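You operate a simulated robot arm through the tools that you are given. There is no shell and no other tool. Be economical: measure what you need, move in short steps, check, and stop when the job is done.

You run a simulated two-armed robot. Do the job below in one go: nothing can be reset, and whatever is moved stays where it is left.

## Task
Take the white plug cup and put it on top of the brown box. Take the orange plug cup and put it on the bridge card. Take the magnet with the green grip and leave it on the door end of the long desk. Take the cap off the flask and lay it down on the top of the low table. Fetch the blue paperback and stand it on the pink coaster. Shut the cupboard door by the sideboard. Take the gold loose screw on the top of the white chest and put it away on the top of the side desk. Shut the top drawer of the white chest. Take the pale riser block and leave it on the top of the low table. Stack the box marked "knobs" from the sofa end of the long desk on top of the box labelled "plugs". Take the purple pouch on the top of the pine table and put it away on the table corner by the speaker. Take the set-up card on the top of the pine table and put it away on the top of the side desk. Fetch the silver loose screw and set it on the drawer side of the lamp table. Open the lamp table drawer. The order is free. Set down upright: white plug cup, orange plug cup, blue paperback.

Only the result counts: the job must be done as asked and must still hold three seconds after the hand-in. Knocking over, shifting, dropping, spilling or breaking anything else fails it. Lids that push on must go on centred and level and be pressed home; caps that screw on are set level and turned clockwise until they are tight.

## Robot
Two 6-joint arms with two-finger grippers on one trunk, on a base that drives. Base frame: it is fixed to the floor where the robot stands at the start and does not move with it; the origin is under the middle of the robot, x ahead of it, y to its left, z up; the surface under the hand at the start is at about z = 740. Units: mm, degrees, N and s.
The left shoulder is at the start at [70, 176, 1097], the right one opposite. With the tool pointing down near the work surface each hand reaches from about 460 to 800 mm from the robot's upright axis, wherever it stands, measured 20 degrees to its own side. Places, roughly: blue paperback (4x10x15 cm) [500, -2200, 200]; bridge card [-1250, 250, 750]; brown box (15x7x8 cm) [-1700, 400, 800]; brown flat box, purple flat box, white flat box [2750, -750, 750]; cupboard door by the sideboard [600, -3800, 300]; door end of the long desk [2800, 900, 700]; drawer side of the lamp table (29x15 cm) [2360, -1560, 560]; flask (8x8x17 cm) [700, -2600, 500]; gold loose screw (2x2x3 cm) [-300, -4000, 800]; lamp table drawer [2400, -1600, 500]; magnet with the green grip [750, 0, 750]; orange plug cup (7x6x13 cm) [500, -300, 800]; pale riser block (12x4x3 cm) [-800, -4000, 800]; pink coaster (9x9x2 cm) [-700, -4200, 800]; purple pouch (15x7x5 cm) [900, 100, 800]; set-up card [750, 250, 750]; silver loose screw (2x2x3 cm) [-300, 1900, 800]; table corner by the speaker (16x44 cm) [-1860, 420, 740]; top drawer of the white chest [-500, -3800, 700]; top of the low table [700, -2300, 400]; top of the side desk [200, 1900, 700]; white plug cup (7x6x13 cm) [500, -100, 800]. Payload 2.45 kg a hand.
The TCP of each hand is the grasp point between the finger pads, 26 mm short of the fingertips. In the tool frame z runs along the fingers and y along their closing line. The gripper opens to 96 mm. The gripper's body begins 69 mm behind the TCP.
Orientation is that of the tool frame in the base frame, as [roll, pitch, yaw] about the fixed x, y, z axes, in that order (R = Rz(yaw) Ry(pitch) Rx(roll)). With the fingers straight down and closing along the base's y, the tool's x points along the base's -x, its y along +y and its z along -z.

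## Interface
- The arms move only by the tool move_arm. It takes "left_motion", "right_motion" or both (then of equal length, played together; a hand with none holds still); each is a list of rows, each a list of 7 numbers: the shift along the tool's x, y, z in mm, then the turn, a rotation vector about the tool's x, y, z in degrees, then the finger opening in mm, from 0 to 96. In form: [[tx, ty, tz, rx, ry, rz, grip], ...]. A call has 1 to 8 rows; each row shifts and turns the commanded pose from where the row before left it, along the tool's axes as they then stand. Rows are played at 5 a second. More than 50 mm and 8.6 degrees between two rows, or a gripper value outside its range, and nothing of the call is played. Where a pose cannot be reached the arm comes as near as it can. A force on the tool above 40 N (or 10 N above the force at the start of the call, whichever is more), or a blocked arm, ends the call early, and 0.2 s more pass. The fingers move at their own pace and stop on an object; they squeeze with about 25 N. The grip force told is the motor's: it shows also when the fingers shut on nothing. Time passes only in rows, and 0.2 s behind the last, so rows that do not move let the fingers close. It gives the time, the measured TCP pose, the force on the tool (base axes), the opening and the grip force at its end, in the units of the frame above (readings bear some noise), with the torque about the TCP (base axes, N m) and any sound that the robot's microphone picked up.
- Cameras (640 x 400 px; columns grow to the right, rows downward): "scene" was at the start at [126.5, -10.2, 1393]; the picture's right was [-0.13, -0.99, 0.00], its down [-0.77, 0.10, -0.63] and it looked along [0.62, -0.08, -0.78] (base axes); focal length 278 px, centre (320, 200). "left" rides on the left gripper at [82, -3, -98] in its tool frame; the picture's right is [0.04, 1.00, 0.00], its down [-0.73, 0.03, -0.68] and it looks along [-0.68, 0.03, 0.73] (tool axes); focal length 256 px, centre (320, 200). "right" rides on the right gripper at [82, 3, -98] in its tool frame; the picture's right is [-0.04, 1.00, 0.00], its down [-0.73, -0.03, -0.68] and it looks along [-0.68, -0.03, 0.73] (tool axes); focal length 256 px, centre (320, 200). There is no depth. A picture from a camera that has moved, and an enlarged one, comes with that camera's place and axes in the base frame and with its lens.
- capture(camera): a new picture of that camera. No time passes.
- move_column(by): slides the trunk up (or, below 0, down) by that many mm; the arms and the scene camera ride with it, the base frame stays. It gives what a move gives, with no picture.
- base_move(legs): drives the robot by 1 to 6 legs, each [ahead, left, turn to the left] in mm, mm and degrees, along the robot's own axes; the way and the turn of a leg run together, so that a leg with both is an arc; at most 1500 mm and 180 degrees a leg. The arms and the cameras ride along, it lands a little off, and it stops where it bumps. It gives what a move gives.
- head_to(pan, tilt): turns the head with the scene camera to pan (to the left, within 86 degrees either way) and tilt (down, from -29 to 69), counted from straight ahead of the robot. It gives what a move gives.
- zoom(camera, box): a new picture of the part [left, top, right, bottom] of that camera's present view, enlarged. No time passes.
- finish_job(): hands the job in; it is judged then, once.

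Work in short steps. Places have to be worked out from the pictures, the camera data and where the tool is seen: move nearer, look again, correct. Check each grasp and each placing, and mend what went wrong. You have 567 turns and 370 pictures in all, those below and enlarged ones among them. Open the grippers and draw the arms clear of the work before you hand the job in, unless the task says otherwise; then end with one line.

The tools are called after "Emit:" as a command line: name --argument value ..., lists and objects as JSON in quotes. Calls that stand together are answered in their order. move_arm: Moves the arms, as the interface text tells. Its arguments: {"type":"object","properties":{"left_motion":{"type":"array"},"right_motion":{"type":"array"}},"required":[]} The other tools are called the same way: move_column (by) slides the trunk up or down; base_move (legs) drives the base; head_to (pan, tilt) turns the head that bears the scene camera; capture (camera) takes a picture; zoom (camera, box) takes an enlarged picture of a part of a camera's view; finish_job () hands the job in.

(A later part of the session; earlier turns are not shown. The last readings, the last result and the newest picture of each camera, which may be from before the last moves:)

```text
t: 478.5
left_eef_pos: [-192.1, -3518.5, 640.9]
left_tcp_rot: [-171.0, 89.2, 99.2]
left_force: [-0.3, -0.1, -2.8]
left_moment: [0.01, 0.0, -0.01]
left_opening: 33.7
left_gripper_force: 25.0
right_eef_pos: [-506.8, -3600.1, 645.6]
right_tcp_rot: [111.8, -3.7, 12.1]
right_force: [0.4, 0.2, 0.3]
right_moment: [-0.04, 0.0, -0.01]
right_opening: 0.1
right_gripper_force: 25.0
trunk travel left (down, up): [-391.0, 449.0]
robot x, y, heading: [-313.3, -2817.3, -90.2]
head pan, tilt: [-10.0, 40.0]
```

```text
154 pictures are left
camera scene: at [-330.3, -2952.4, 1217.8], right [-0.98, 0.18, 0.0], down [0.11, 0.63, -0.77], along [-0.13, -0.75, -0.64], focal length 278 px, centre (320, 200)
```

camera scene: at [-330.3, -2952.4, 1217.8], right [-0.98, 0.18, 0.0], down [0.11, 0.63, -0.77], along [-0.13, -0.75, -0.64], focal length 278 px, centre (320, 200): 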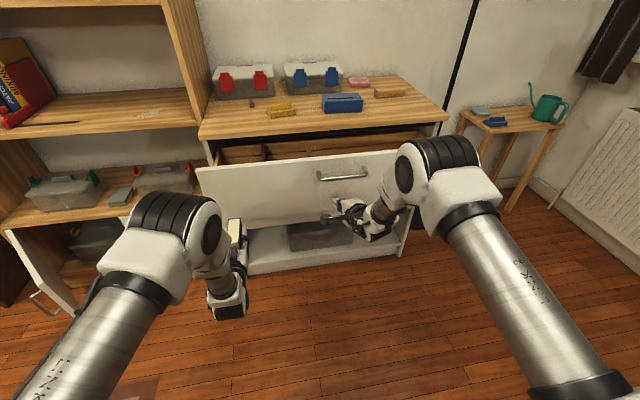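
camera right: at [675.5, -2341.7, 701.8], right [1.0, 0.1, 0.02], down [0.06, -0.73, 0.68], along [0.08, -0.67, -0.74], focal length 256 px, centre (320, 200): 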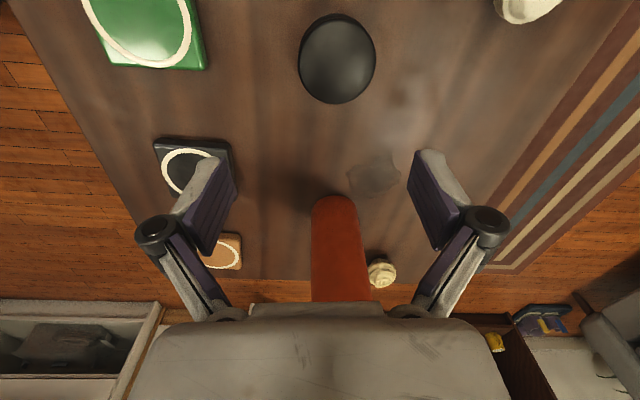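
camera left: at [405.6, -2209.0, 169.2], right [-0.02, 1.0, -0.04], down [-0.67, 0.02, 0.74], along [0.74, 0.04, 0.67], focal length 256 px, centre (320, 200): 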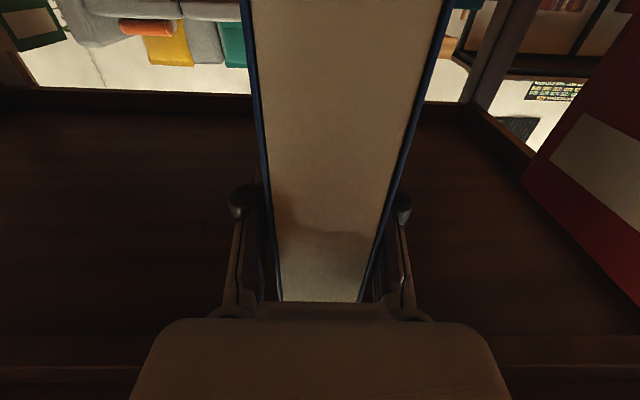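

The fist is just below the handle. I push with the base: 120 mm first.

Emit:
base_move --legs '[[120, 0, 0]]'

Emit:
capture --camera "scene"

```text
t: 479.7
left_eef_pos: [-190.3, -3640.2, 638.9]
left_tcp_rot: [-171.9, 89.0, 98.5]
left_force: [-1.3, -0.3, -2.7]
left_moment: [-0.05, 0.04, 0.03]
left_opening: 33.7
left_gripper_force: 24.7
right_eef_pos: [-505.7, -3721.5, 644.8]
right_tcp_rot: [111.7, -3.8, 12.1]
right_force: [-0.1, -0.3, -0.3]
right_moment: [-0.01, 0.0, 0.0]
right_opening: 0.0
right_gripper_force: 24.4
trunk travel left (down, up): [-391.0, 449.0]
robot x, y, heading: [-318.4, -2939.6, -90.0]
head pan, tilt: [-10.0, 40.0]
```

```text
153 pictures are left
camera scene: at [-330.5, -3074.7, 1217.5], right [-0.98, 0.18, 0.0], down [0.11, 0.63, -0.76], along [-0.13, -0.75, -0.64], focal length 278 px, centre (320, 200)
```

scene: 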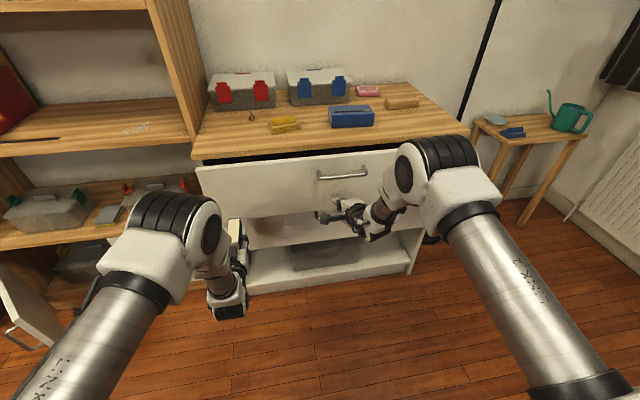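

The drawer is sliding in. I continue 45 mm.

Emit:
base_move --legs '[[45, 0, 0]]'

Emit:
zoom --camera "scene" --box '[180, 60, 460, 300]'

```text
t: 480.6
left_eef_pos: [-190.0, -3685.5, 637.6]
left_tcp_rot: [-172.5, 89.0, 97.9]
left_force: [0.2, -1.5, -3.4]
left_moment: [-0.05, 0.01, -0.02]
left_opening: 33.7
left_gripper_force: 24.7
right_eef_pos: [-504.9, -3767.8, 643.6]
right_tcp_rot: [111.9, -3.8, 12.1]
right_force: [-0.5, -0.8, -0.5]
right_moment: [0.0, -0.01, -0.02]
right_opening: 0.1
right_gripper_force: 25.2
trunk travel left (down, up): [-391.0, 449.0]
robot x, y, heading: [-318.7, -2984.9, -90.4]
head pan, tilt: [-10.0, 40.0]
```

```text
1.67 times, centred on (320, 180) of scene
camera zoom: at [-330.5, -3120.9, 1217.5], right [-0.98, 0.17, 0.0], down [0.11, 0.63, -0.76], along [-0.13, -0.75, -0.64], focal length 464 px, centre (320, 233)
```

zoom: 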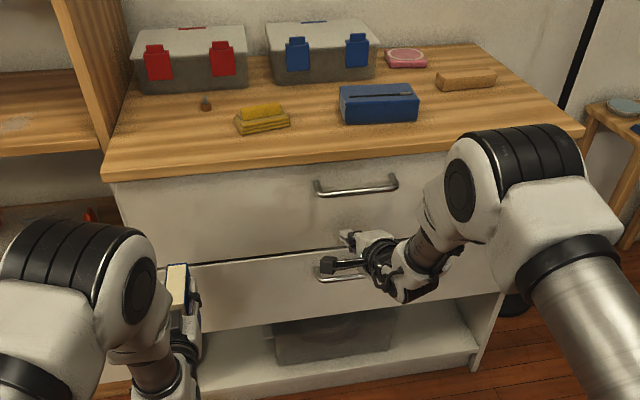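

Nearly flush. I push on in 12 mm steps until resistance.

Emit:
base_move --legs '[[12, 0, 0]]'

Emit:
base_move --legs '[[12, 0, 0]]'

Emit:
zoom --camera "scene" --box '[180, 60, 460, 300]'

```text
t: 481.6
left_eef_pos: [-190.7, -3696.5, 638.0]
left_tcp_rot: [-174.7, 89.0, 95.6]
left_force: [-0.1, -0.2, -3.1]
left_moment: [0.0, 0.0, 0.01]
left_opening: 33.5
left_gripper_force: 24.8
right_eef_pos: [-505.5, -3778.3, 646.5]
right_tcp_rot: [111.7, -3.7, 12.2]
right_force: [0.3, 2.4, 0.8]
right_moment: [-0.02, -0.01, -0.02]
right_opening: 0.0
right_gripper_force: 25.1
trunk travel left (down, up): [-391.0, 449.0]
robot x, y, heading: [-316.1, -2995.7, -90.2]
head pan, tilt: [-10.0, 40.0]
stopped in leg 1: the force on the tool passed its limit at 54 N (the readings are from after the stop); the commanded pose is now the measured one
```

```text
t: 482.3
left_eef_pos: [-191.6, -3699.9, 640.6]
left_tcp_rot: [-173.9, 89.2, 96.4]
left_force: [-0.5, -0.4, -3.1]
left_moment: [0.0, -0.02, -0.03]
left_opening: 33.6
left_gripper_force: 25.2
right_eef_pos: [-505.3, -3778.2, 644.7]
right_tcp_rot: [111.9, -3.6, 12.3]
right_force: [0.7, 20.1, 12.3]
right_moment: [-0.32, 0.06, -0.12]
right_opening: 0.0
right_gripper_force: 25.1
trunk travel left (down, up): [-391.0, 449.0]
robot x, y, heading: [-320.1, -3002.0, -90.2]
head pan, tilt: [-10.0, 40.0]
stopped in leg 1: the force on the tool passed its limit at 58 N (the readings are from after the stop); the commanded pose is now the measured one
```

```text
1.67 times, centred on (320, 180) of scene
camera zoom: at [-330.2, -3132.7, 1218.3], right [-0.98, 0.18, 0.0], down [0.11, 0.63, -0.77], along [-0.14, -0.76, -0.64], focal length 464 px, centre (320, 233)
```

zoom: 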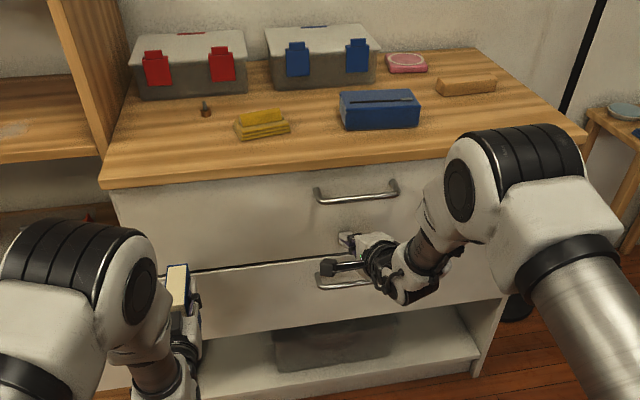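

The drawer is firmly shut. I back off, raise the trunk, and turn the right hand back down.

Emit:
base_move --legs '[[-330, 0, 0]]'

Emit:
move_column --by 360

Emit:
move_arm --right_motion '[[0, 20, -20, 8, 0, 0, 0], [0, 20, -20, 8, 0, 0, 0], [0, 0, 0, 8, 0, 0, 0], [0, 0, 0, 8, 0, 0, 0], [0, 0, 0, 8, 0, 0, 0], [0, 0, 0, 8, 0, 0, 0], [0, 0, 0, 8, 0, 0, 0], [0, 0, 0, 8, 0, 0, 40]]'

Emit:
base_move --legs '[[0, -530, 0.2]]'

Emit:
head_to --pan 0 --tilt 35

Emit:
capture --camera "scene"

```text
t: 484.5
left_eef_pos: [-187.0, -3370.8, 638.6]
left_tcp_rot: [-175.1, 89.1, 95.6]
left_force: [0.8, 0.6, -2.2]
left_moment: [0.04, 0.0, -0.01]
left_opening: 33.4
left_gripper_force: 24.6
right_eef_pos: [-500.4, -3451.3, 642.5]
right_tcp_rot: [112.3, -3.7, 12.6]
right_force: [-0.7, 0.2, 0.6]
right_moment: [0.01, 0.02, -0.01]
right_opening: 0.2
right_gripper_force: 25.1
trunk travel left (down, up): [-391.0, 449.0]
robot x, y, heading: [-314.7, -2671.1, -90.0]
head pan, tilt: [-10.0, 40.0]
```

```text
t: 488.0
left_eef_pos: [-187.0, -3371.8, 998.8]
left_tcp_rot: [-175.6, 89.0, 95.0]
left_force: [0.2, -0.3, -3.0]
left_moment: [0.0, 0.02, 0.0]
left_opening: 33.5
left_gripper_force: 25.3
right_eef_pos: [-500.9, -3451.2, 1001.0]
right_tcp_rot: [112.3, -3.7, 12.7]
right_force: [-0.1, 0.2, 0.6]
right_moment: [-0.01, -0.04, -0.01]
right_opening: 0.2
right_gripper_force: 25.2
trunk travel left (down, up): [-751.0, 89.0]
robot x, y, heading: [-318.7, -2675.2, -89.9]
head pan, tilt: [-10.0, 40.0]
```

```text
t: 489.8
left_eef_pos: [-186.8, -3371.6, 997.6]
left_tcp_rot: [-175.9, 89.0, 94.9]
left_force: [0.0, -0.4, -2.9]
left_moment: [-0.03, 0.01, -0.01]
left_opening: 33.7
left_gripper_force: 25.0
right_eef_pos: [-499.4, -3437.4, 1054.2]
right_tcp_rot: [167.8, -5.5, 14.3]
right_force: [-0.3, -0.6, 0.2]
right_moment: [-0.01, 0.0, 0.02]
right_opening: 40.5
right_gripper_force: 0.0
right hand out of reach, approached as far as the arm can: row 4, 5
trunk travel left (down, up): [-751.0, 89.0]
robot x, y, heading: [-316.7, -2673.9, -89.9]
head pan, tilt: [-10.0, 40.0]
```

```text
t: 492.9
left_eef_pos: [-714.4, -3373.1, 998.2]
left_tcp_rot: [-174.3, 89.0, 96.4]
left_force: [-0.6, 0.6, -2.4]
left_moment: [0.02, 0.01, 0.01]
left_opening: 33.4
left_gripper_force: 25.1
right_eef_pos: [-1026.6, -3437.0, 1056.1]
right_tcp_rot: [167.6, -5.6, 14.3]
right_force: [0.1, 0.5, 0.6]
right_moment: [0.02, -0.01, 0.0]
right_opening: 40.2
right_gripper_force: 0.0
trunk travel left (down, up): [-751.0, 89.0]
robot x, y, heading: [-844.4, -2672.0, -90.0]
head pan, tilt: [-10.0, 40.0]
```

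```text
t: 493.6
left_eef_pos: [-714.9, -3372.6, 998.1]
left_tcp_rot: [-176.9, 89.0, 93.8]
left_force: [-1.3, -0.3, -2.5]
left_moment: [0.0, -0.01, 0.03]
left_opening: 33.6
left_gripper_force: 25.1
right_eef_pos: [-1026.1, -3437.5, 1056.2]
right_tcp_rot: [167.6, -5.6, 14.3]
right_force: [-0.5, 0.0, 0.3]
right_moment: [-0.02, 0.0, 0.02]
right_opening: 39.9
right_gripper_force: 0.1
trunk travel left (down, up): [-751.0, 89.0]
robot x, y, heading: [-845.9, -2671.3, -89.9]
head pan, tilt: [0.0, 35.0]
```

```text
150 pictures are left
camera scene: at [-843.8, -2813.2, 1585.3], right [-1.0, 0.0, 0.0], down [0.0, 0.57, -0.82], along [0.0, -0.82, -0.57], focal length 278 px, centre (320, 200)
```

scene: 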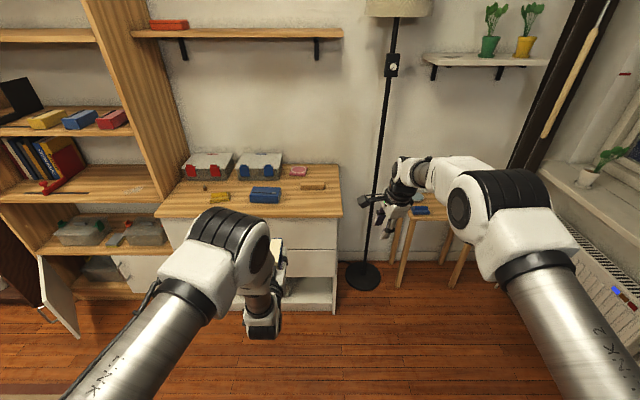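

The floor-lamp pole stands at ≈[-1145,-4150]; I retract the right hand well back before moving in. Then zoom for the coaster.

Emit:
move_arm --right_motion '[[0, 0, 0, 6.2, -2.8, 0, 40], [0, 0, 0, 6.2, -2.8, 0, 40], [0, -42, 0, 0, 0, 0, 40], [0, -42, 0, 0, 0, 0, 40], [0, -42, 0, 0, 0, 0, 40], [0, -42, 0, 0, 0, 0, 40], [0, -42, 0, 0, 0, 0, 40], [0, -42, 0, 0, 0, 0, 40]]'

Emit:
zoom --camera "scene" --box '[150, 140, 350, 230]'

```text
t: 495.4
left_eef_pos: [-714.8, -3372.5, 999.8]
left_tcp_rot: [-177.2, 89.1, 93.5]
left_force: [-1.4, 0.4, -2.3]
left_moment: [-0.02, 0.0, -0.02]
left_opening: 33.6
left_gripper_force: 25.3
right_eef_pos: [-1087.6, -3183.1, 1053.8]
right_tcp_rot: [179.9, 0.0, 13.7]
right_force: [0.6, 0.4, -0.1]
right_moment: [-0.03, -0.06, 0.02]
right_opening: 40.1
right_gripper_force: 0.0
right hand out of reach, approached as far as the arm can: row 2
trunk travel left (down, up): [-751.0, 89.0]
robot x, y, heading: [-846.4, -2675.6, -89.7]
head pan, tilt: [0.0, 35.0]
```

```text
3.20 times, centred on (250, 185) of scene
camera zoom: at [-843.9, -2811.5, 1585.5], right [-1.0, 0.0, 0.0], down [0.0, 0.57, -0.82], along [0.0, -0.82, -0.57], focal length 891 px, centre (544, 248)
```

zoom: 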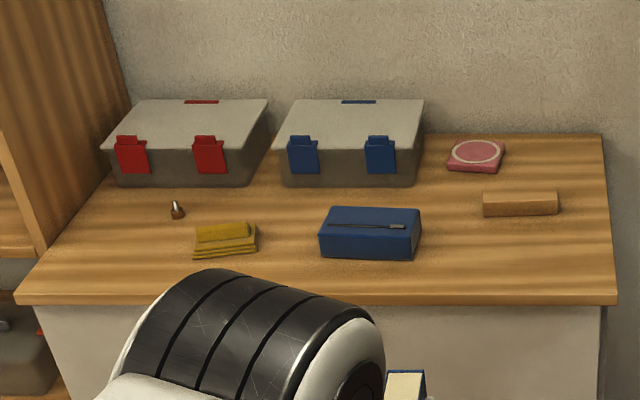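

Coaster centre ≈[-720,-4236]. I drive forward 780 mm at safe height and look.

Emit:
base_move --legs '[[780, 0, 0]]'

Emit:
head_to --pan 15 --tilt 50

Emit:
capture --camera "scene"

Emit:
capture --camera "left"

```text
t: 499.6
left_eef_pos: [-693.3, -4143.5, 998.5]
left_tcp_rot: [-175.5, 89.0, 96.5]
left_force: [0.1, -0.6, -2.4]
left_moment: [0.0, 0.01, -0.02]
left_opening: 33.8
left_gripper_force: 24.5
right_eef_pos: [-1066.2, -3964.6, 1054.7]
right_tcp_rot: [-180.0, 0.0, 14.7]
right_force: [0.4, -0.5, 0.3]
right_moment: [-0.02, 0.03, -0.06]
right_opening: 39.9
right_gripper_force: 0.1
trunk travel left (down, up): [-751.0, 89.0]
robot x, y, heading: [-834.0, -3447.7, -88.6]
head pan, tilt: [0.0, 35.0]
```

```text
t: 500.4
left_eef_pos: [-691.5, -4144.1, 996.4]
left_tcp_rot: [-176.1, 89.1, 95.8]
left_force: [-0.1, 0.5, -2.5]
left_moment: [-0.03, 0.03, 0.0]
left_opening: 33.8
left_gripper_force: 25.0
right_eef_pos: [-1066.6, -3964.6, 1054.0]
right_tcp_rot: [-179.8, 0.0, 14.7]
right_force: [0.4, 0.0, 0.9]
right_moment: [0.02, -0.01, -0.01]
right_opening: 40.0
right_gripper_force: 0.1
trunk travel left (down, up): [-751.0, 89.0]
robot x, y, heading: [-834.6, -3447.5, -88.9]
head pan, tilt: [15.0, 50.0]
```

```text
148 pictures are left
camera scene: at [-811.0, -3573.4, 1563.6], right [-0.96, -0.28, 0.0], down [-0.21, 0.74, -0.64], along [0.18, -0.62, -0.77], focal length 278 px, centre (320, 200)
```

scene: 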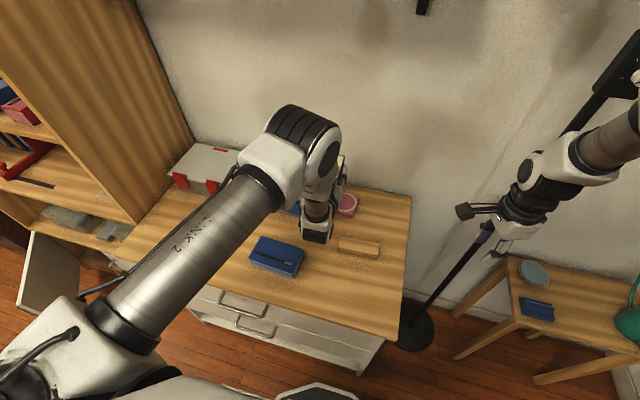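

```text
147 pictures are left
camera left: at [-697.6, -4043.8, 918.7], right [1.0, 0.03, -0.04], down [0.01, 0.67, 0.75], along [0.05, -0.74, 0.67], focal length 256 px, centre (320, 200)
```

left: 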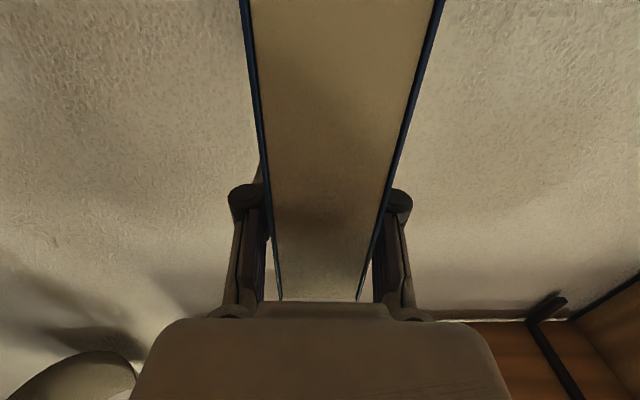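

I zoom in around the book and coaster.

Emit:
zoom --camera "scene" --box '[260, 130, 420, 270]'

```text
2.86 times, centred on (340, 200) of scene
camera zoom: at [-811.0, -3573.4, 1563.6], right [-0.96, -0.28, 0.0], down [-0.21, 0.74, -0.64], along [0.18, -0.62, -0.77], focal length 796 px, centre (263, 200)
```

zoom: 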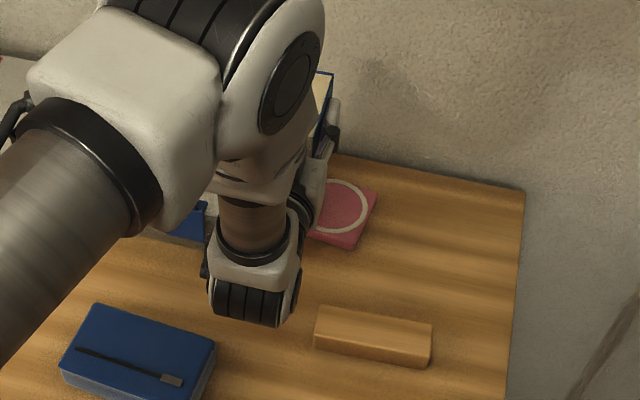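

My height assumption was off (chest top ≈808). I check with the right wrist camera.

Emit:
capture --camera "right"

```text
145 pictures are left
camera right: at [-986.0, -3946.4, 1152.3], right [0.22, -0.98, 0.0], down [-0.72, -0.16, 0.68], along [-0.66, -0.15, -0.73], focal length 256 px, centre (320, 200)
```

right: 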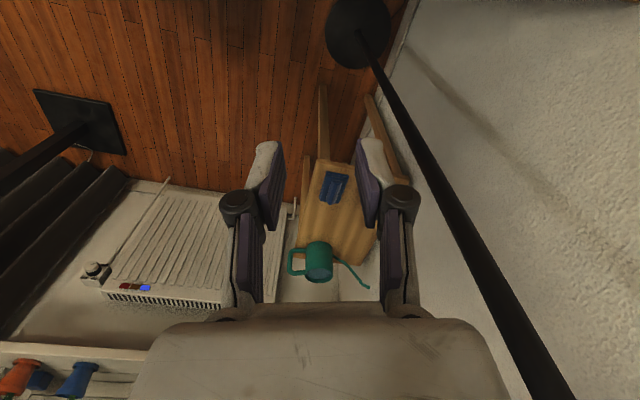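

I shift the base 27 mm right and extend the book 38 mm forward, then compare book and coaster in the picture.

Emit:
base_move --legs '[[0, -27, -1]]'

Emit:
move_arm --left_motion '[[0, 0, 20, 0, 0, 0, 20], [0, 0, 18, 0, 0, 0, 20], [0, 0, 0, 0, 0, 0, 20]]'

Emit:
head_to --pan 25 --tilt 50

Emit:
zoom --camera "scene" --box '[300, 90, 480, 250]'

```text
t: 501.2
left_eef_pos: [-724.4, -4147.2, 998.6]
left_tcp_rot: [-159.6, 88.9, 111.3]
left_force: [0.8, 0.2, -2.3]
left_moment: [0.01, -0.01, -0.1]
left_opening: 33.4
left_gripper_force: 25.4
right_eef_pos: [-1096.7, -3960.0, 1055.4]
right_tcp_rot: [-180.0, 0.2, 13.8]
right_force: [-0.2, 0.2, 0.5]
right_moment: [0.03, 0.07, 0.0]
right_opening: 40.0
right_gripper_force: 0.0
trunk travel left (down, up): [-751.0, 89.0]
robot x, y, heading: [-857.2, -3451.0, -89.7]
head pan, tilt: [15.0, 50.0]
```

```text
t: 502.0
left_eef_pos: [-729.5, -4183.7, 996.3]
left_tcp_rot: [-179.9, 89.0, 91.0]
left_force: [0.0, 0.1, -2.4]
left_moment: [0.01, 0.02, 0.03]
left_opening: 33.7
left_gripper_force: 25.1
right_eef_pos: [-1102.7, -3959.8, 1054.1]
right_tcp_rot: [-179.9, -0.2, 14.0]
right_force: [-0.9, 0.1, -0.4]
right_moment: [0.03, -0.04, 0.02]
right_opening: 39.9
right_gripper_force: 0.0
trunk travel left (down, up): [-751.0, 89.0]
robot x, y, heading: [-863.8, -3445.0, -89.7]
head pan, tilt: [15.0, 50.0]
```

```text
t: 502.7
left_eef_pos: [-728.7, -4184.6, 996.9]
left_tcp_rot: [-175.4, 89.0, 95.5]
left_force: [0.1, 0.1, -3.5]
left_moment: [0.0, 0.02, -0.02]
left_opening: 33.7
left_gripper_force: 25.3
right_eef_pos: [-1101.3, -3960.0, 1053.7]
right_tcp_rot: [180.0, 0.0, 13.9]
right_force: [-1.1, 0.3, 0.1]
right_moment: [0.01, -0.05, -0.02]
right_opening: 40.2
right_gripper_force: 0.0
trunk travel left (down, up): [-751.0, 89.0]
robot x, y, heading: [-860.8, -3447.1, -89.7]
head pan, tilt: [25.0, 50.0]
```

```text
2.50 times, centred on (390, 170) of scene
camera zoom: at [-826.8, -3569.0, 1563.6], right [-0.9, -0.43, 0.0], down [-0.33, 0.69, -0.64], along [0.28, -0.58, -0.77], focal length 696 px, centre (145, 275)
```

zoom: 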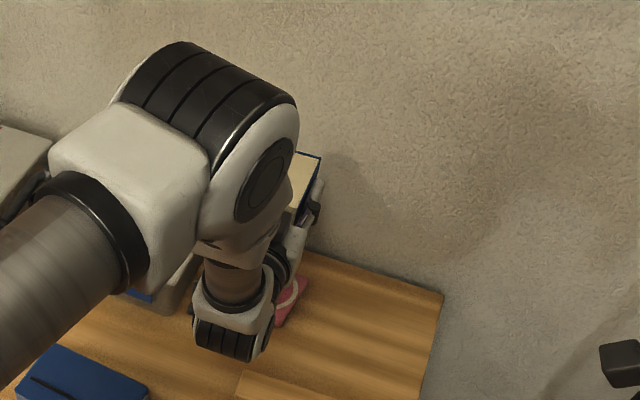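

The arm blocks the view, so I rotate the right hand (which also unwinds it) to look at the coaster from the side.

Emit:
move_arm --right_motion '[[0, 0, 0, 0, 0, -8.5, 90], [0, 0, 0, 0, 0, -8.5, 90], [0, 0, 0, 0, 0, -8.5, 90], [0, 0, 0, 0, 0, -8.5, 90], [0, 0, 0, 0, 0, -8.5, 90], [0, 0, 0, 0, 0, -8.5, 90], [0, 0, 0, 0, 0, -8.5, 90], [0, 0, 0, 0, 0, -8.5, 90]]'

Emit:
move_arm --right_motion '[[0, 0, 0, 0, 0, -8.5, 90], [0, 0, 0, 0, 0, -8.5, 90], [0, 0, 0, 0, 0, -8.5, 90], [0, 0, 0, 0, 0, -8.5, 90], [0, 0, 0, 0, 0, -8.5, 90], [0, 0, 0, 0, 0, -8.5, 90], [0, 0, 0, 0, 0, -8.5, 90], [0, 0, 0, 0, 0, -8.5, 90]]'

Emit:
capture --camera "right"

```text
t: 504.5
left_eef_pos: [-728.3, -4185.4, 998.2]
left_tcp_rot: [-175.4, 89.0, 95.5]
left_force: [0.3, -0.2, -3.6]
left_moment: [0.02, 0.0, 0.0]
left_opening: 33.5
left_gripper_force: 24.4
right_eef_pos: [-1101.3, -3960.3, 1053.4]
right_tcp_rot: [-179.9, 0.1, 82.1]
right_force: [0.1, 0.5, 0.9]
right_moment: [0.03, 0.01, 0.01]
right_opening: 90.1
right_gripper_force: 0.1
trunk travel left (down, up): [-751.0, 89.0]
robot x, y, heading: [-858.6, -3445.4, -89.6]
head pan, tilt: [25.0, 50.0]
```

```text
t: 506.3
left_eef_pos: [-728.0, -4184.9, 996.2]
left_tcp_rot: [-175.5, 88.9, 95.4]
left_force: [0.3, -0.8, -2.5]
left_moment: [0.01, 0.0, 0.02]
left_opening: 33.8
left_gripper_force: 24.7
right_eef_pos: [-1101.2, -3959.8, 1053.3]
right_tcp_rot: [180.0, 0.0, 150.1]
right_force: [0.3, -0.4, -0.9]
right_moment: [-0.01, 0.01, 0.0]
right_opening: 90.0
right_gripper_force: 0.0
trunk travel left (down, up): [-751.0, 89.0]
robot x, y, heading: [-862.6, -3448.8, -89.7]
head pan, tilt: [25.0, 50.0]
```

```text
143 pictures are left
camera right: at [-1169.7, -3916.5, 1152.3], right [0.53, 0.85, 0.0], down [0.62, -0.39, 0.68], along [0.57, -0.36, -0.73], focal length 256 px, centre (320, 200)
```

right: 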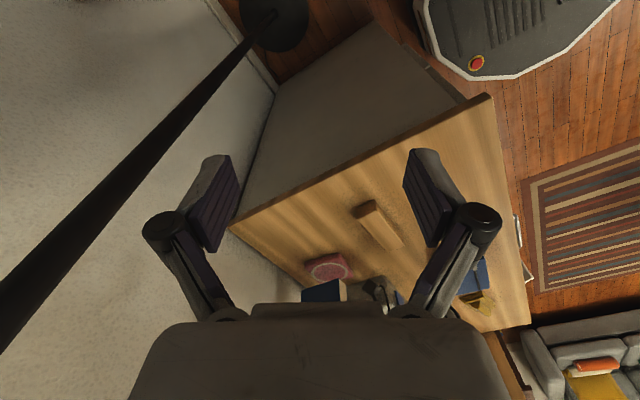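

Emit:
zoom --camera "right" --box '[220, 190, 420, 315]'

```text
3.20 times, centred on (320, 252) of right
camera zoom: at [-1169.7, -3916.5, 1152.3], right [0.53, 0.85, 0.0], down [0.62, -0.39, 0.68], along [0.57, -0.36, -0.73], focal length 819 px, centre (320, 32)
```

zoom: 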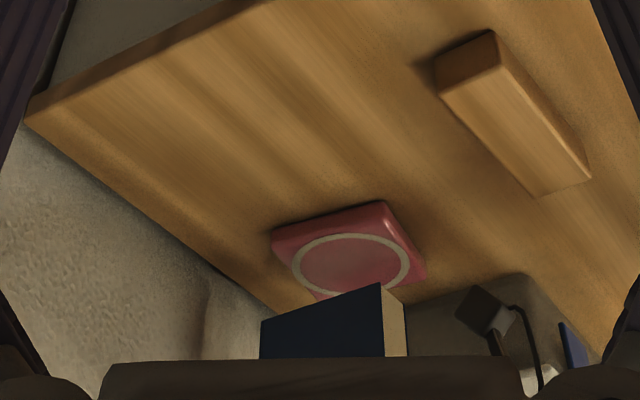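

From this view the coaster centre is ≈[-712,-4178]; the book is ≈10 mm off in both directions. I correct and lower 28 mm.

Emit:
move_arm --left_motion '[[0, 8, -12, 0, 0, 0, 20], [14, 0, 0, 0, 0, 0, 20], [14, 0, 0, 0, 0, 0, 20], [0, 0, 0, 0, 0, 0, 20]]'

Emit:
zoom --camera "right" --box '[220, 190, 420, 315]'

```text
t: 507.3
left_eef_pos: [-719.1, -4170.1, 970.3]
left_tcp_rot: [-175.2, 89.0, 95.7]
left_force: [0.0, -0.4, -1.7]
left_moment: [0.02, 0.01, 0.03]
left_opening: 33.3
left_gripper_force: 25.3
right_eef_pos: [-1101.9, -3959.5, 1053.6]
right_tcp_rot: [180.0, 0.0, 149.8]
right_force: [0.4, -0.8, 0.1]
right_moment: [-0.02, 0.01, 0.01]
right_opening: 90.1
right_gripper_force: 0.0
trunk travel left (down, up): [-751.0, 89.0]
robot x, y, heading: [-859.6, -3447.4, -89.5]
head pan, tilt: [25.0, 50.0]
```

```text
3.20 times, centred on (320, 252) of right
camera zoom: at [-1169.5, -3915.9, 1152.5], right [0.54, 0.84, 0.0], down [0.62, -0.39, 0.68], along [0.57, -0.36, -0.73], focal length 819 px, centre (320, 32)
```

zoom: 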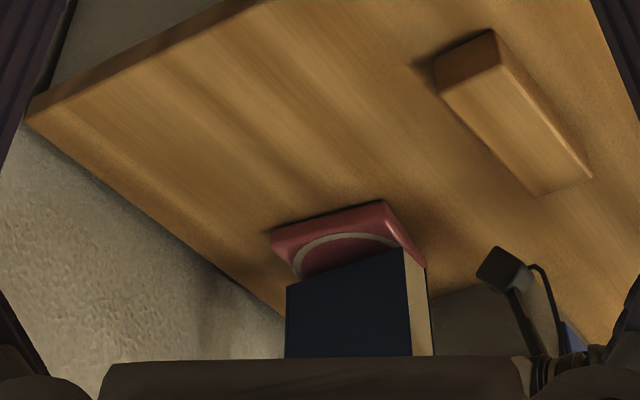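

Aligned over the coaster. I lower in small steps to contact.

Emit:
move_arm --left_motion '[[5, 0, 0, 0, 0, 0, 20], [4, 0, 0, 0, 0, 0, 20], [3, 0, 0, 0, 0, 0, 20], [0, 0, 0, 0, 0, 0, 20]]'

Emit:
zoom --camera "right" --box '[220, 190, 420, 315]'

```text
t: 508.3
left_eef_pos: [-721.4, -4172.3, 962.3]
left_tcp_rot: [-170.9, 89.5, 100.1]
left_force: [0.8, -7.9, 18.2]
left_moment: [-0.6, -0.09, 0.0]
left_opening: 33.5
left_gripper_force: 24.6
right_eef_pos: [-1102.0, -3958.3, 1054.6]
right_tcp_rot: [-179.9, -0.1, 149.9]
right_force: [-0.4, 0.2, -0.5]
right_moment: [-0.02, -0.02, 0.02]
right_opening: 90.2
right_gripper_force: 0.1
trunk travel left (down, up): [-751.0, 89.0]
robot x, y, heading: [-863.4, -3447.9, -89.5]
head pan, tilt: [25.0, 50.0]
```

```text
3.20 times, centred on (320, 252) of right
camera zoom: at [-1169.9, -3914.6, 1153.3], right [0.54, 0.84, 0.0], down [0.62, -0.39, 0.68], along [0.57, -0.36, -0.73], focal length 819 px, centre (320, 32)
```

zoom: 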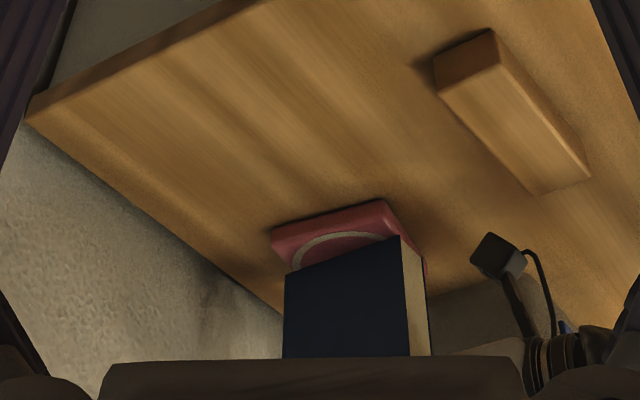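

Contact (18 N). I open gently and check that the book stands before retreating.

Emit:
move_arm --left_motion '[[-0.5, 0, 0, 0, 0, 0, 38], [0, 0, 0, 0, 0, 0, 50], [0, 0, 0, 0, 0, 0, 60], [0, 0, 0, 0, 0, 0, 60]]'

Emit:
zoom --camera "right" --box '[220, 190, 420, 315]'

Emit:
capture --camera "left"

```text
t: 509.3
left_eef_pos: [-719.2, -4171.7, 959.2]
left_tcp_rot: [-175.6, 89.0, 95.3]
left_force: [0.1, -0.3, 0.7]
left_moment: [-0.01, -0.02, 0.0]
left_opening: 59.9
left_gripper_force: 0.0
right_eef_pos: [-1100.9, -3958.6, 1053.7]
right_tcp_rot: [-179.9, 0.1, 149.9]
right_force: [-1.0, 0.1, -0.9]
right_moment: [-0.05, 0.0, -0.01]
right_opening: 90.0
right_gripper_force: 0.0
trunk travel left (down, up): [-751.0, 89.0]
robot x, y, heading: [-862.2, -3450.1, -89.6]
head pan, tilt: [25.0, 50.0]
```

```text
3.20 times, centred on (320, 252) of right
camera zoom: at [-1169.6, -3916.0, 1152.4], right [0.54, 0.84, 0.0], down [0.62, -0.39, 0.68], along [0.57, -0.36, -0.73], focal length 819 px, centre (320, 32)
```

zoom: 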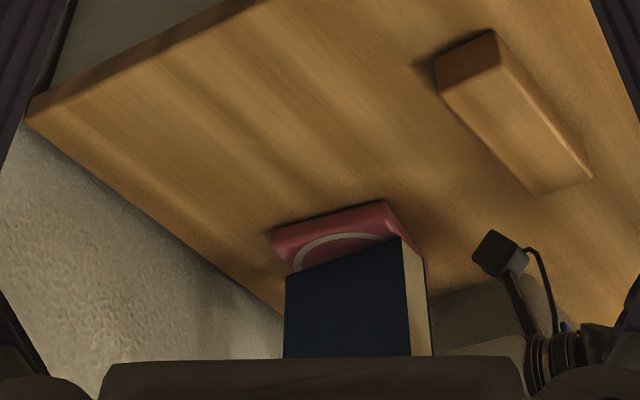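

```text
138 pictures are left
camera left: at [-724.7, -4071.7, 879.6], right [1.0, 0.02, -0.04], down [0.02, 0.67, 0.75], along [0.04, -0.75, 0.67], focal length 256 px, centre (320, 200)
```

left: 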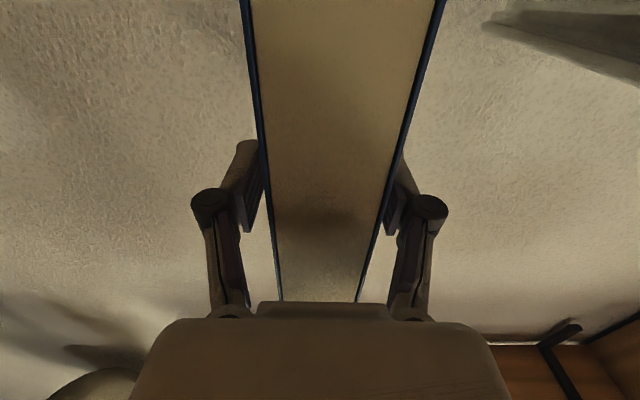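

The book stands. I retreat straight backwards.

Emit:
move_arm --left_motion '[[0, 0, -20, 0, 0, 0, 60], [0, 0, -30, 0, 0, 0, 60], [0, 0, -30, 0, 0, 0, 60], [0, 0, -30, 0, 0, 0, 60], [0, 0, 0, 0, 0, 0, 60]]'

Emit:
capture --camera "right"

Emit:
capture --camera "left"

```text
t: 510.5
left_eef_pos: [-721.9, -4061.9, 961.5]
left_tcp_rot: [-174.4, 89.1, 96.5]
left_force: [-0.3, -1.2, -0.6]
left_moment: [-0.02, -0.01, -0.01]
left_opening: 59.8
left_gripper_force: 0.0
right_eef_pos: [-1102.0, -3959.0, 1053.8]
right_tcp_rot: [-180.0, 0.0, 149.9]
right_force: [-0.3, -0.3, 0.7]
right_moment: [-0.01, -0.06, 0.01]
right_opening: 90.5
right_gripper_force: 0.1
trunk travel left (down, up): [-751.0, 89.0]
robot x, y, heading: [-864.1, -3447.5, -89.5]
head pan, tilt: [25.0, 50.0]
```

```text
137 pictures are left
camera right: at [-1169.4, -3916.3, 1152.4], right [0.54, 0.84, 0.0], down [0.62, -0.39, 0.68], along [0.57, -0.36, -0.73], focal length 256 px, centre (320, 200)
```

right: 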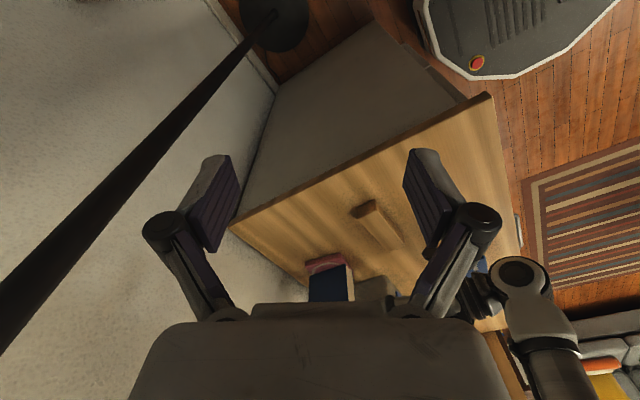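

```text
136 pictures are left
camera left: at [-726.6, -3961.5, 882.5], right [1.0, 0.02, -0.04], down [0.02, 0.67, 0.75], along [0.04, -0.75, 0.67], focal length 256 px, centre (320, 200)
```

left: 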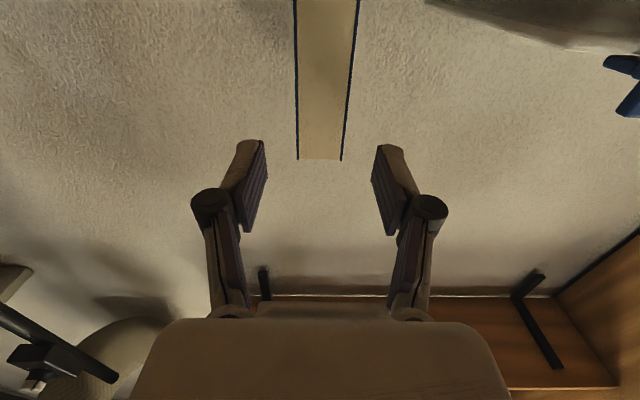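

The book stands upright on the coaster. I back off, turn the left hand back down, and shift left for the riser (≈[-790,-4015]).

Emit:
base_move --legs '[[-300, 0, 0]]'

Emit:
move_arm --left_motion '[[0, 0, 0, 0, 8, 0, 60], [0, 0, 0, 0, 8, 0, 60], [0, 0, 0, 0, 8, 0, 60], [0, 0, 0, 0, 8, 0, 60], [0, 0, 0, 0, 8, 0, 60], [0, 0, 0, 0, 8, 0, 60], [0, 0, 0, 0, 8, 0, 60], [0, 0, 0, 0, 8, 0, 60]]' --right_motion '[[0, 0, 0, 0, 0, -8, 80], [0, 0, 0, 0, 0, -8, 80], [0, 0, 0, 0, 0, -8, 80], [0, 0, 0, 0, 0, -8, 80], [0, 0, 0, 0, 0, 0, 80], [0, 0, 0, 0, 0, 0, 80], [0, 0, 0, 0, 0, 0, 80], [0, 0, 0, 0, 0, 0, 80]]'

Emit:
move_arm --left_motion '[[0, 0, 0, 0, 8, 0, 60], [0, 0, 0, 0, 8, 0, 60], [0, 0, 0, 0, 8, 0, 60], [0, 0, 0, 0, 0, 0, 60]]'

Emit:
capture --camera "scene"

```text
t: 512.5
left_eef_pos: [-727.1, -3762.3, 961.2]
left_tcp_rot: [-175.6, 88.9, 95.0]
left_force: [0.2, 0.5, -0.4]
left_moment: [0.02, 0.05, 0.01]
left_opening: 60.0
left_gripper_force: 0.2
right_eef_pos: [-1105.7, -3658.6, 1053.3]
right_tcp_rot: [179.9, 0.0, 149.7]
right_force: [-0.7, -0.3, -0.2]
right_moment: [0.02, 0.01, -0.01]
right_opening: 90.1
right_gripper_force: 0.0
trunk travel left (down, up): [-751.0, 89.0]
robot x, y, heading: [-862.2, -3149.1, -89.9]
head pan, tilt: [25.0, 50.0]
```

```text
t: 514.3
left_eef_pos: [-725.7, -3761.3, 962.1]
left_tcp_rot: [180.0, 24.9, 90.8]
left_force: [-0.7, -1.4, 0.1]
left_moment: [0.04, 0.02, 0.0]
left_opening: 60.0
left_gripper_force: 0.2
right_eef_pos: [-1105.0, -3658.9, 1054.8]
right_tcp_rot: [180.0, -0.1, -178.3]
right_force: [-1.0, 0.4, 0.4]
right_moment: [-0.02, 0.0, 0.01]
right_opening: 80.1
right_gripper_force: 0.1
trunk travel left (down, up): [-751.0, 89.0]
robot x, y, heading: [-860.3, -3152.6, -90.2]
head pan, tilt: [25.0, 50.0]
```

```text
t: 515.3
left_eef_pos: [-726.3, -3762.1, 962.3]
left_tcp_rot: [-179.9, 1.0, 90.7]
left_force: [0.0, 0.6, 0.0]
left_moment: [0.01, 0.0, 0.01]
left_opening: 59.8
left_gripper_force: 0.1
left hand out of reach, approached as far as the arm can: row 1, 2
right_eef_pos: [-1106.0, -3658.0, 1052.4]
right_tcp_rot: [180.0, 0.1, -178.3]
right_force: [-0.1, 0.0, 0.0]
right_moment: [-0.01, -0.01, -0.03]
right_opening: 80.1
right_gripper_force: 0.1
trunk travel left (down, up): [-751.0, 89.0]
robot x, y, heading: [-862.3, -3146.1, -89.8]
head pan, tilt: [25.0, 50.0]
```

```text
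135 pictures are left
camera scene: at [-829.2, -3267.2, 1563.8], right [-0.91, -0.42, 0.0], down [-0.32, 0.69, -0.64], along [0.27, -0.58, -0.77], focal length 278 px, centre (320, 200)
```

scene: 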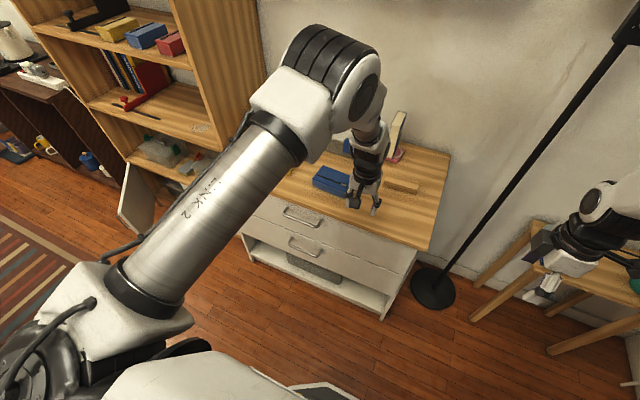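

All good. I position the robot centrally at ≈[-515,-3420], so the right hand can take the riser and the left the gold screw.

Emit:
base_move --legs '[[0, 345, 0], [270, 0, 0]]'

Emit:
head_to --pan 0 --tilt 50

Emit:
capture --camera "scene"

Emit:
capture --camera "right"

Emit:
capture --camera "left"

```text
t: 519.1
left_eef_pos: [-383.9, -4037.3, 962.7]
left_tcp_rot: [-179.9, 1.0, 90.2]
left_force: [0.6, 0.3, 0.0]
left_moment: [-0.05, -0.01, -0.02]
left_opening: 60.4
left_gripper_force: 0.0
right_eef_pos: [-761.8, -3930.5, 1055.5]
right_tcp_rot: [-180.0, -0.1, -178.7]
right_force: [-0.2, -0.3, 0.3]
right_moment: [0.01, 0.02, 0.01]
right_opening: 79.8
right_gripper_force: 0.0
trunk travel left (down, up): [-751.0, 89.0]
robot x, y, heading: [-515.9, -3416.9, -90.4]
head pan, tilt: [25.0, 50.0]
```

```text
t: 520.0
left_eef_pos: [-383.1, -4037.1, 962.4]
left_tcp_rot: [-179.9, 1.0, 90.3]
left_force: [0.1, -1.0, -0.6]
left_moment: [0.04, 0.0, 0.02]
left_opening: 60.2
left_gripper_force: 0.1
right_eef_pos: [-763.0, -3930.5, 1054.8]
right_tcp_rot: [180.0, 0.0, -178.7]
right_force: [0.3, 0.5, 0.5]
right_moment: [0.02, 0.02, 0.01]
right_opening: 80.0
right_gripper_force: 0.0
trunk travel left (down, up): [-751.0, 89.0]
robot x, y, heading: [-514.1, -3418.7, -90.5]
head pan, tilt: [0.0, 50.0]
```

```text
134 pictures are left
camera scene: at [-514.8, -3549.4, 1563.6], right [-1.0, 0.0, 0.0], down [0.0, 0.77, -0.64], along [0.0, -0.64, -0.77], focal length 278 px, centre (320, 200)
```

scene: 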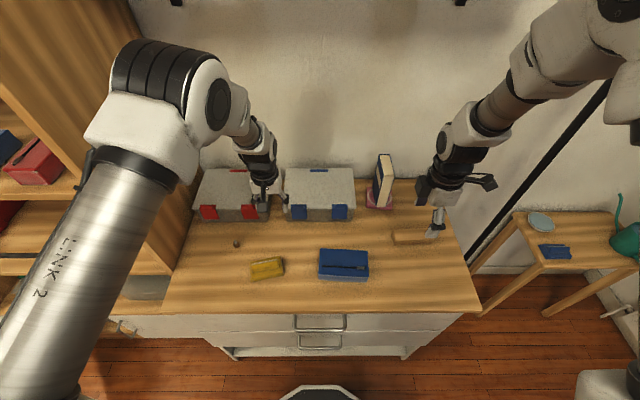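

```text
133 pictures are left
camera right: at [-842.2, -3929.8, 1152.3], right [0.02, 1.0, 0.0], down [0.73, -0.01, 0.68], along [0.68, -0.01, -0.73], focal length 256 px, centre (320, 200)
```

right: 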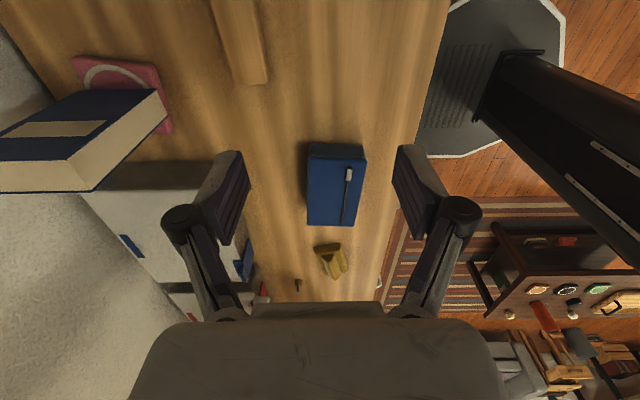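

```text
132 pictures are left
camera left: at [-385.9, -3952.5, 1059.8], right [1.0, 0.05, 0.0], down [0.03, -0.72, 0.69], along [0.03, -0.69, -0.72], focal length 256 px, centre (320, 200)
```

left: 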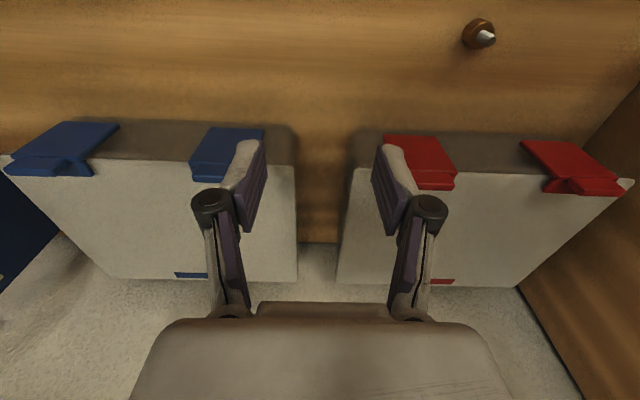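

Riser centre ≈[-793,-4014], gold screw ≈[-255,-3993]. I bring the right hand over the riser.

Emit:
move_arm --right_motion '[[16, -41.5, 0, 0, 0, 0, 80], [16, -41.5, 0, 0, 0, 0, 80], [0, 0, 45, 0, 0, 0, 80], [0, 0, 45, 0, 0, 0, 80], [0, 0, 40, 0, 0, 0, 80], [0, 0, 0, 0, 0, 0, 80]]'

Emit:
capture --camera "right"

```text
t: 521.4
left_eef_pos: [-381.4, -4036.4, 962.3]
left_tcp_rot: [-179.9, 1.1, 90.2]
left_force: [-0.8, 0.9, -1.0]
left_moment: [0.03, -0.04, -0.01]
left_opening: 60.0
left_gripper_force: 0.1
right_eef_pos: [-791.4, -4010.9, 925.2]
right_tcp_rot: [-179.9, 0.0, -178.7]
right_force: [0.7, -0.5, -0.1]
right_moment: [-0.01, 0.04, 0.01]
right_opening: 80.0
right_gripper_force: 0.1
trunk travel left (down, up): [-751.0, 89.0]
robot x, y, heading: [-514.2, -3420.6, -90.5]
head pan, tilt: [0.0, 50.0]
```

```text
131 pictures are left
camera right: at [-871.9, -4009.6, 1023.4], right [0.02, 1.0, 0.0], down [0.73, -0.01, 0.68], along [0.68, -0.01, -0.73], focal length 256 px, centre (320, 200)
```

right: 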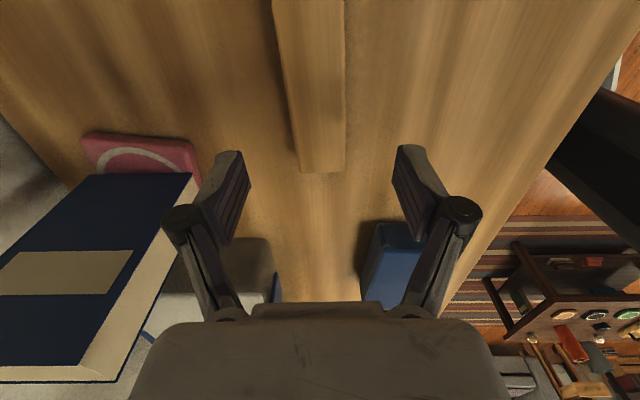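

Well aligned. I descend to z≈838 and grip the riser.

Emit:
move_arm --right_motion '[[2, -2, 40, 0, 0, -2, 80], [0, 0, 35, 0, 0, 0, 80], [0, 0, 12, 0, 0, 0, 80], [0, 0, 0, 0, 0, 0, 20], [0, 0, 0, 0, 0, 0, 20], [0, 0, 0, 0, 0, 0, 20]]'

Emit:
capture --camera "right"

```text
t: 522.4
left_eef_pos: [-382.7, -4032.1, 965.6]
left_tcp_rot: [-179.8, 1.4, 90.4]
left_force: [1.0, 0.0, -0.2]
left_moment: [-0.01, 0.0, -0.01]
left_opening: 60.1
left_gripper_force: 0.0
right_eef_pos: [-793.6, -4010.2, 845.3]
right_tcp_rot: [179.8, -0.1, -176.7]
right_force: [1.0, 19.6, 42.0]
right_moment: [0.87, -0.24, 0.03]
right_opening: 40.2
right_gripper_force: 15.0
trunk travel left (down, up): [-751.0, 89.0]
robot x, y, heading: [-511.1, -3418.6, -90.3]
head pan, tilt: [0.0, 50.0]
stopped in row 5 (right hand): the force on the tool passed its limit at 79 N (the readings are from after the stop); the commanded pose is now the measured one
```

```text
130 pictures are left
camera right: at [-874.3, -4011.2, 943.8], right [-0.02, 1.0, 0.0], down [0.74, 0.01, 0.68], along [0.68, 0.01, -0.74], focal length 256 px, centre (320, 200)
```

right: 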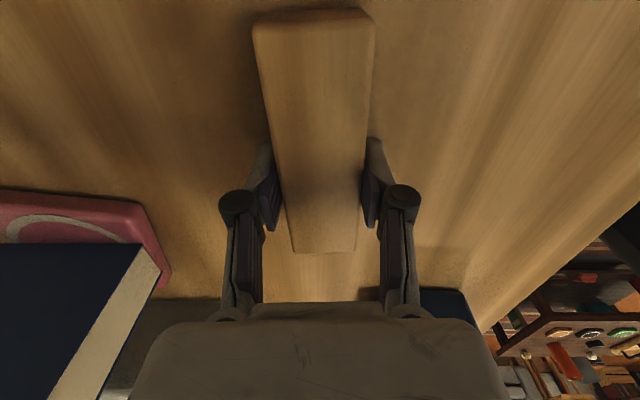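

The fingertips touched the top (chest ≈819). I rise 5 mm and close on the block.

Emit:
move_arm --right_motion '[[0, 0, -5, 0, 0, 0, 45], [0, 0, -1, 0, 0, 0, 45], [0, 0, 0, 0, 0, 0, 15], [0, 0, 0, 0, 0, 0, 15], [0, 0, 0, 0, 0, 0, 15]]'

Emit:
capture --camera "right"

```text
t: 523.6
left_eef_pos: [-383.8, -4036.4, 962.8]
left_tcp_rot: [-179.9, 1.0, 90.2]
left_force: [0.1, -0.2, -0.1]
left_moment: [0.0, 0.01, -0.03]
left_opening: 60.2
left_gripper_force: 0.0
right_eef_pos: [-794.5, -4013.3, 845.6]
right_tcp_rot: [179.5, 0.0, -176.7]
right_force: [3.3, 0.7, 3.4]
right_moment: [-0.12, 0.02, 0.08]
right_opening: 39.3
right_gripper_force: 25.6
trunk travel left (down, up): [-751.0, 89.0]
robot x, y, heading: [-518.6, -3420.8, -90.1]
head pan, tilt: [0.0, 50.0]
```

```text
129 pictures are left
camera right: at [-875.9, -4014.8, 944.2], right [-0.02, 1.0, 0.01], down [0.73, 0.01, 0.68], along [0.68, 0.02, -0.73], focal length 256 px, centre (320, 200)
```

right: 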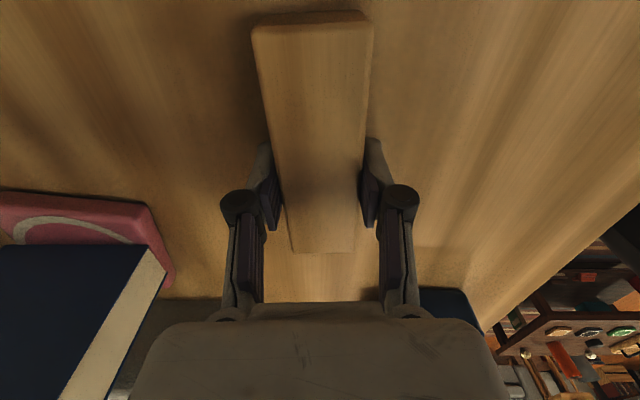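

Riser gripped (39 mm). I lift it and bring the left hand over the gold screw.

Emit:
move_arm --left_motion '[[14.3, 43, 0, 0, 0, 0, 50], [14.3, 43, 0, 0, 0, 0, 50], [14.3, 43, 0, 0, 0, 0, 50], [0, 0, 20, 0, 1, 0, 50], [0, 0, 20, 0, 0, 0, 50]]' --right_motion '[[0, 0, -20, 0, 0, 0, 15], [0, 0, -40, 0, 0, 0, 15], [0, 0, -45, 0, 0, 0, 15], [0, 0, -45, 0, 0, 0, 15], [0, 0, -45, 0, 0, 0, 15]]'

Emit:
capture --camera "left"

Emit:
capture --camera "scene"

```text
t: 524.8
left_eef_pos: [-252.8, -3992.7, 921.7]
left_tcp_rot: [-179.9, 0.1, 90.3]
left_force: [0.5, -0.3, -1.3]
left_moment: [0.01, -0.02, -0.02]
left_opening: 49.9
left_gripper_force: 0.1
right_eef_pos: [-796.4, -4015.2, 1040.2]
right_tcp_rot: [179.6, 0.0, -176.8]
right_force: [0.1, 0.9, -1.0]
right_moment: [0.02, 0.02, 0.03]
right_opening: 39.2
right_gripper_force: 25.1
trunk travel left (down, up): [-751.0, 89.0]
robot x, y, heading: [-514.1, -3421.3, -90.1]
head pan, tilt: [0.0, 50.0]
```

```text
128 pictures are left
camera left: at [-256.2, -3909.2, 1020.6], right [1.0, 0.04, 0.0], down [0.03, -0.73, 0.68], along [0.03, -0.68, -0.73], focal length 256 px, centre (320, 200)
```

left: 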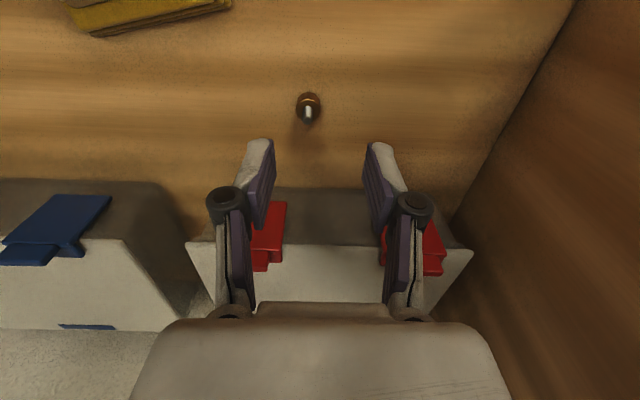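

```text
127 pictures are left
camera scene: at [-514.6, -3548.5, 1563.7], right [-1.0, 0.01, 0.0], down [0.0, 0.77, -0.64], along [0.0, -0.64, -0.77], focal length 278 px, centre (320, 200)
```

scene: 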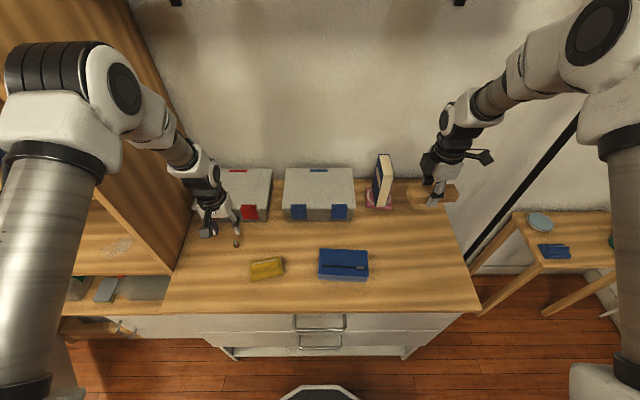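

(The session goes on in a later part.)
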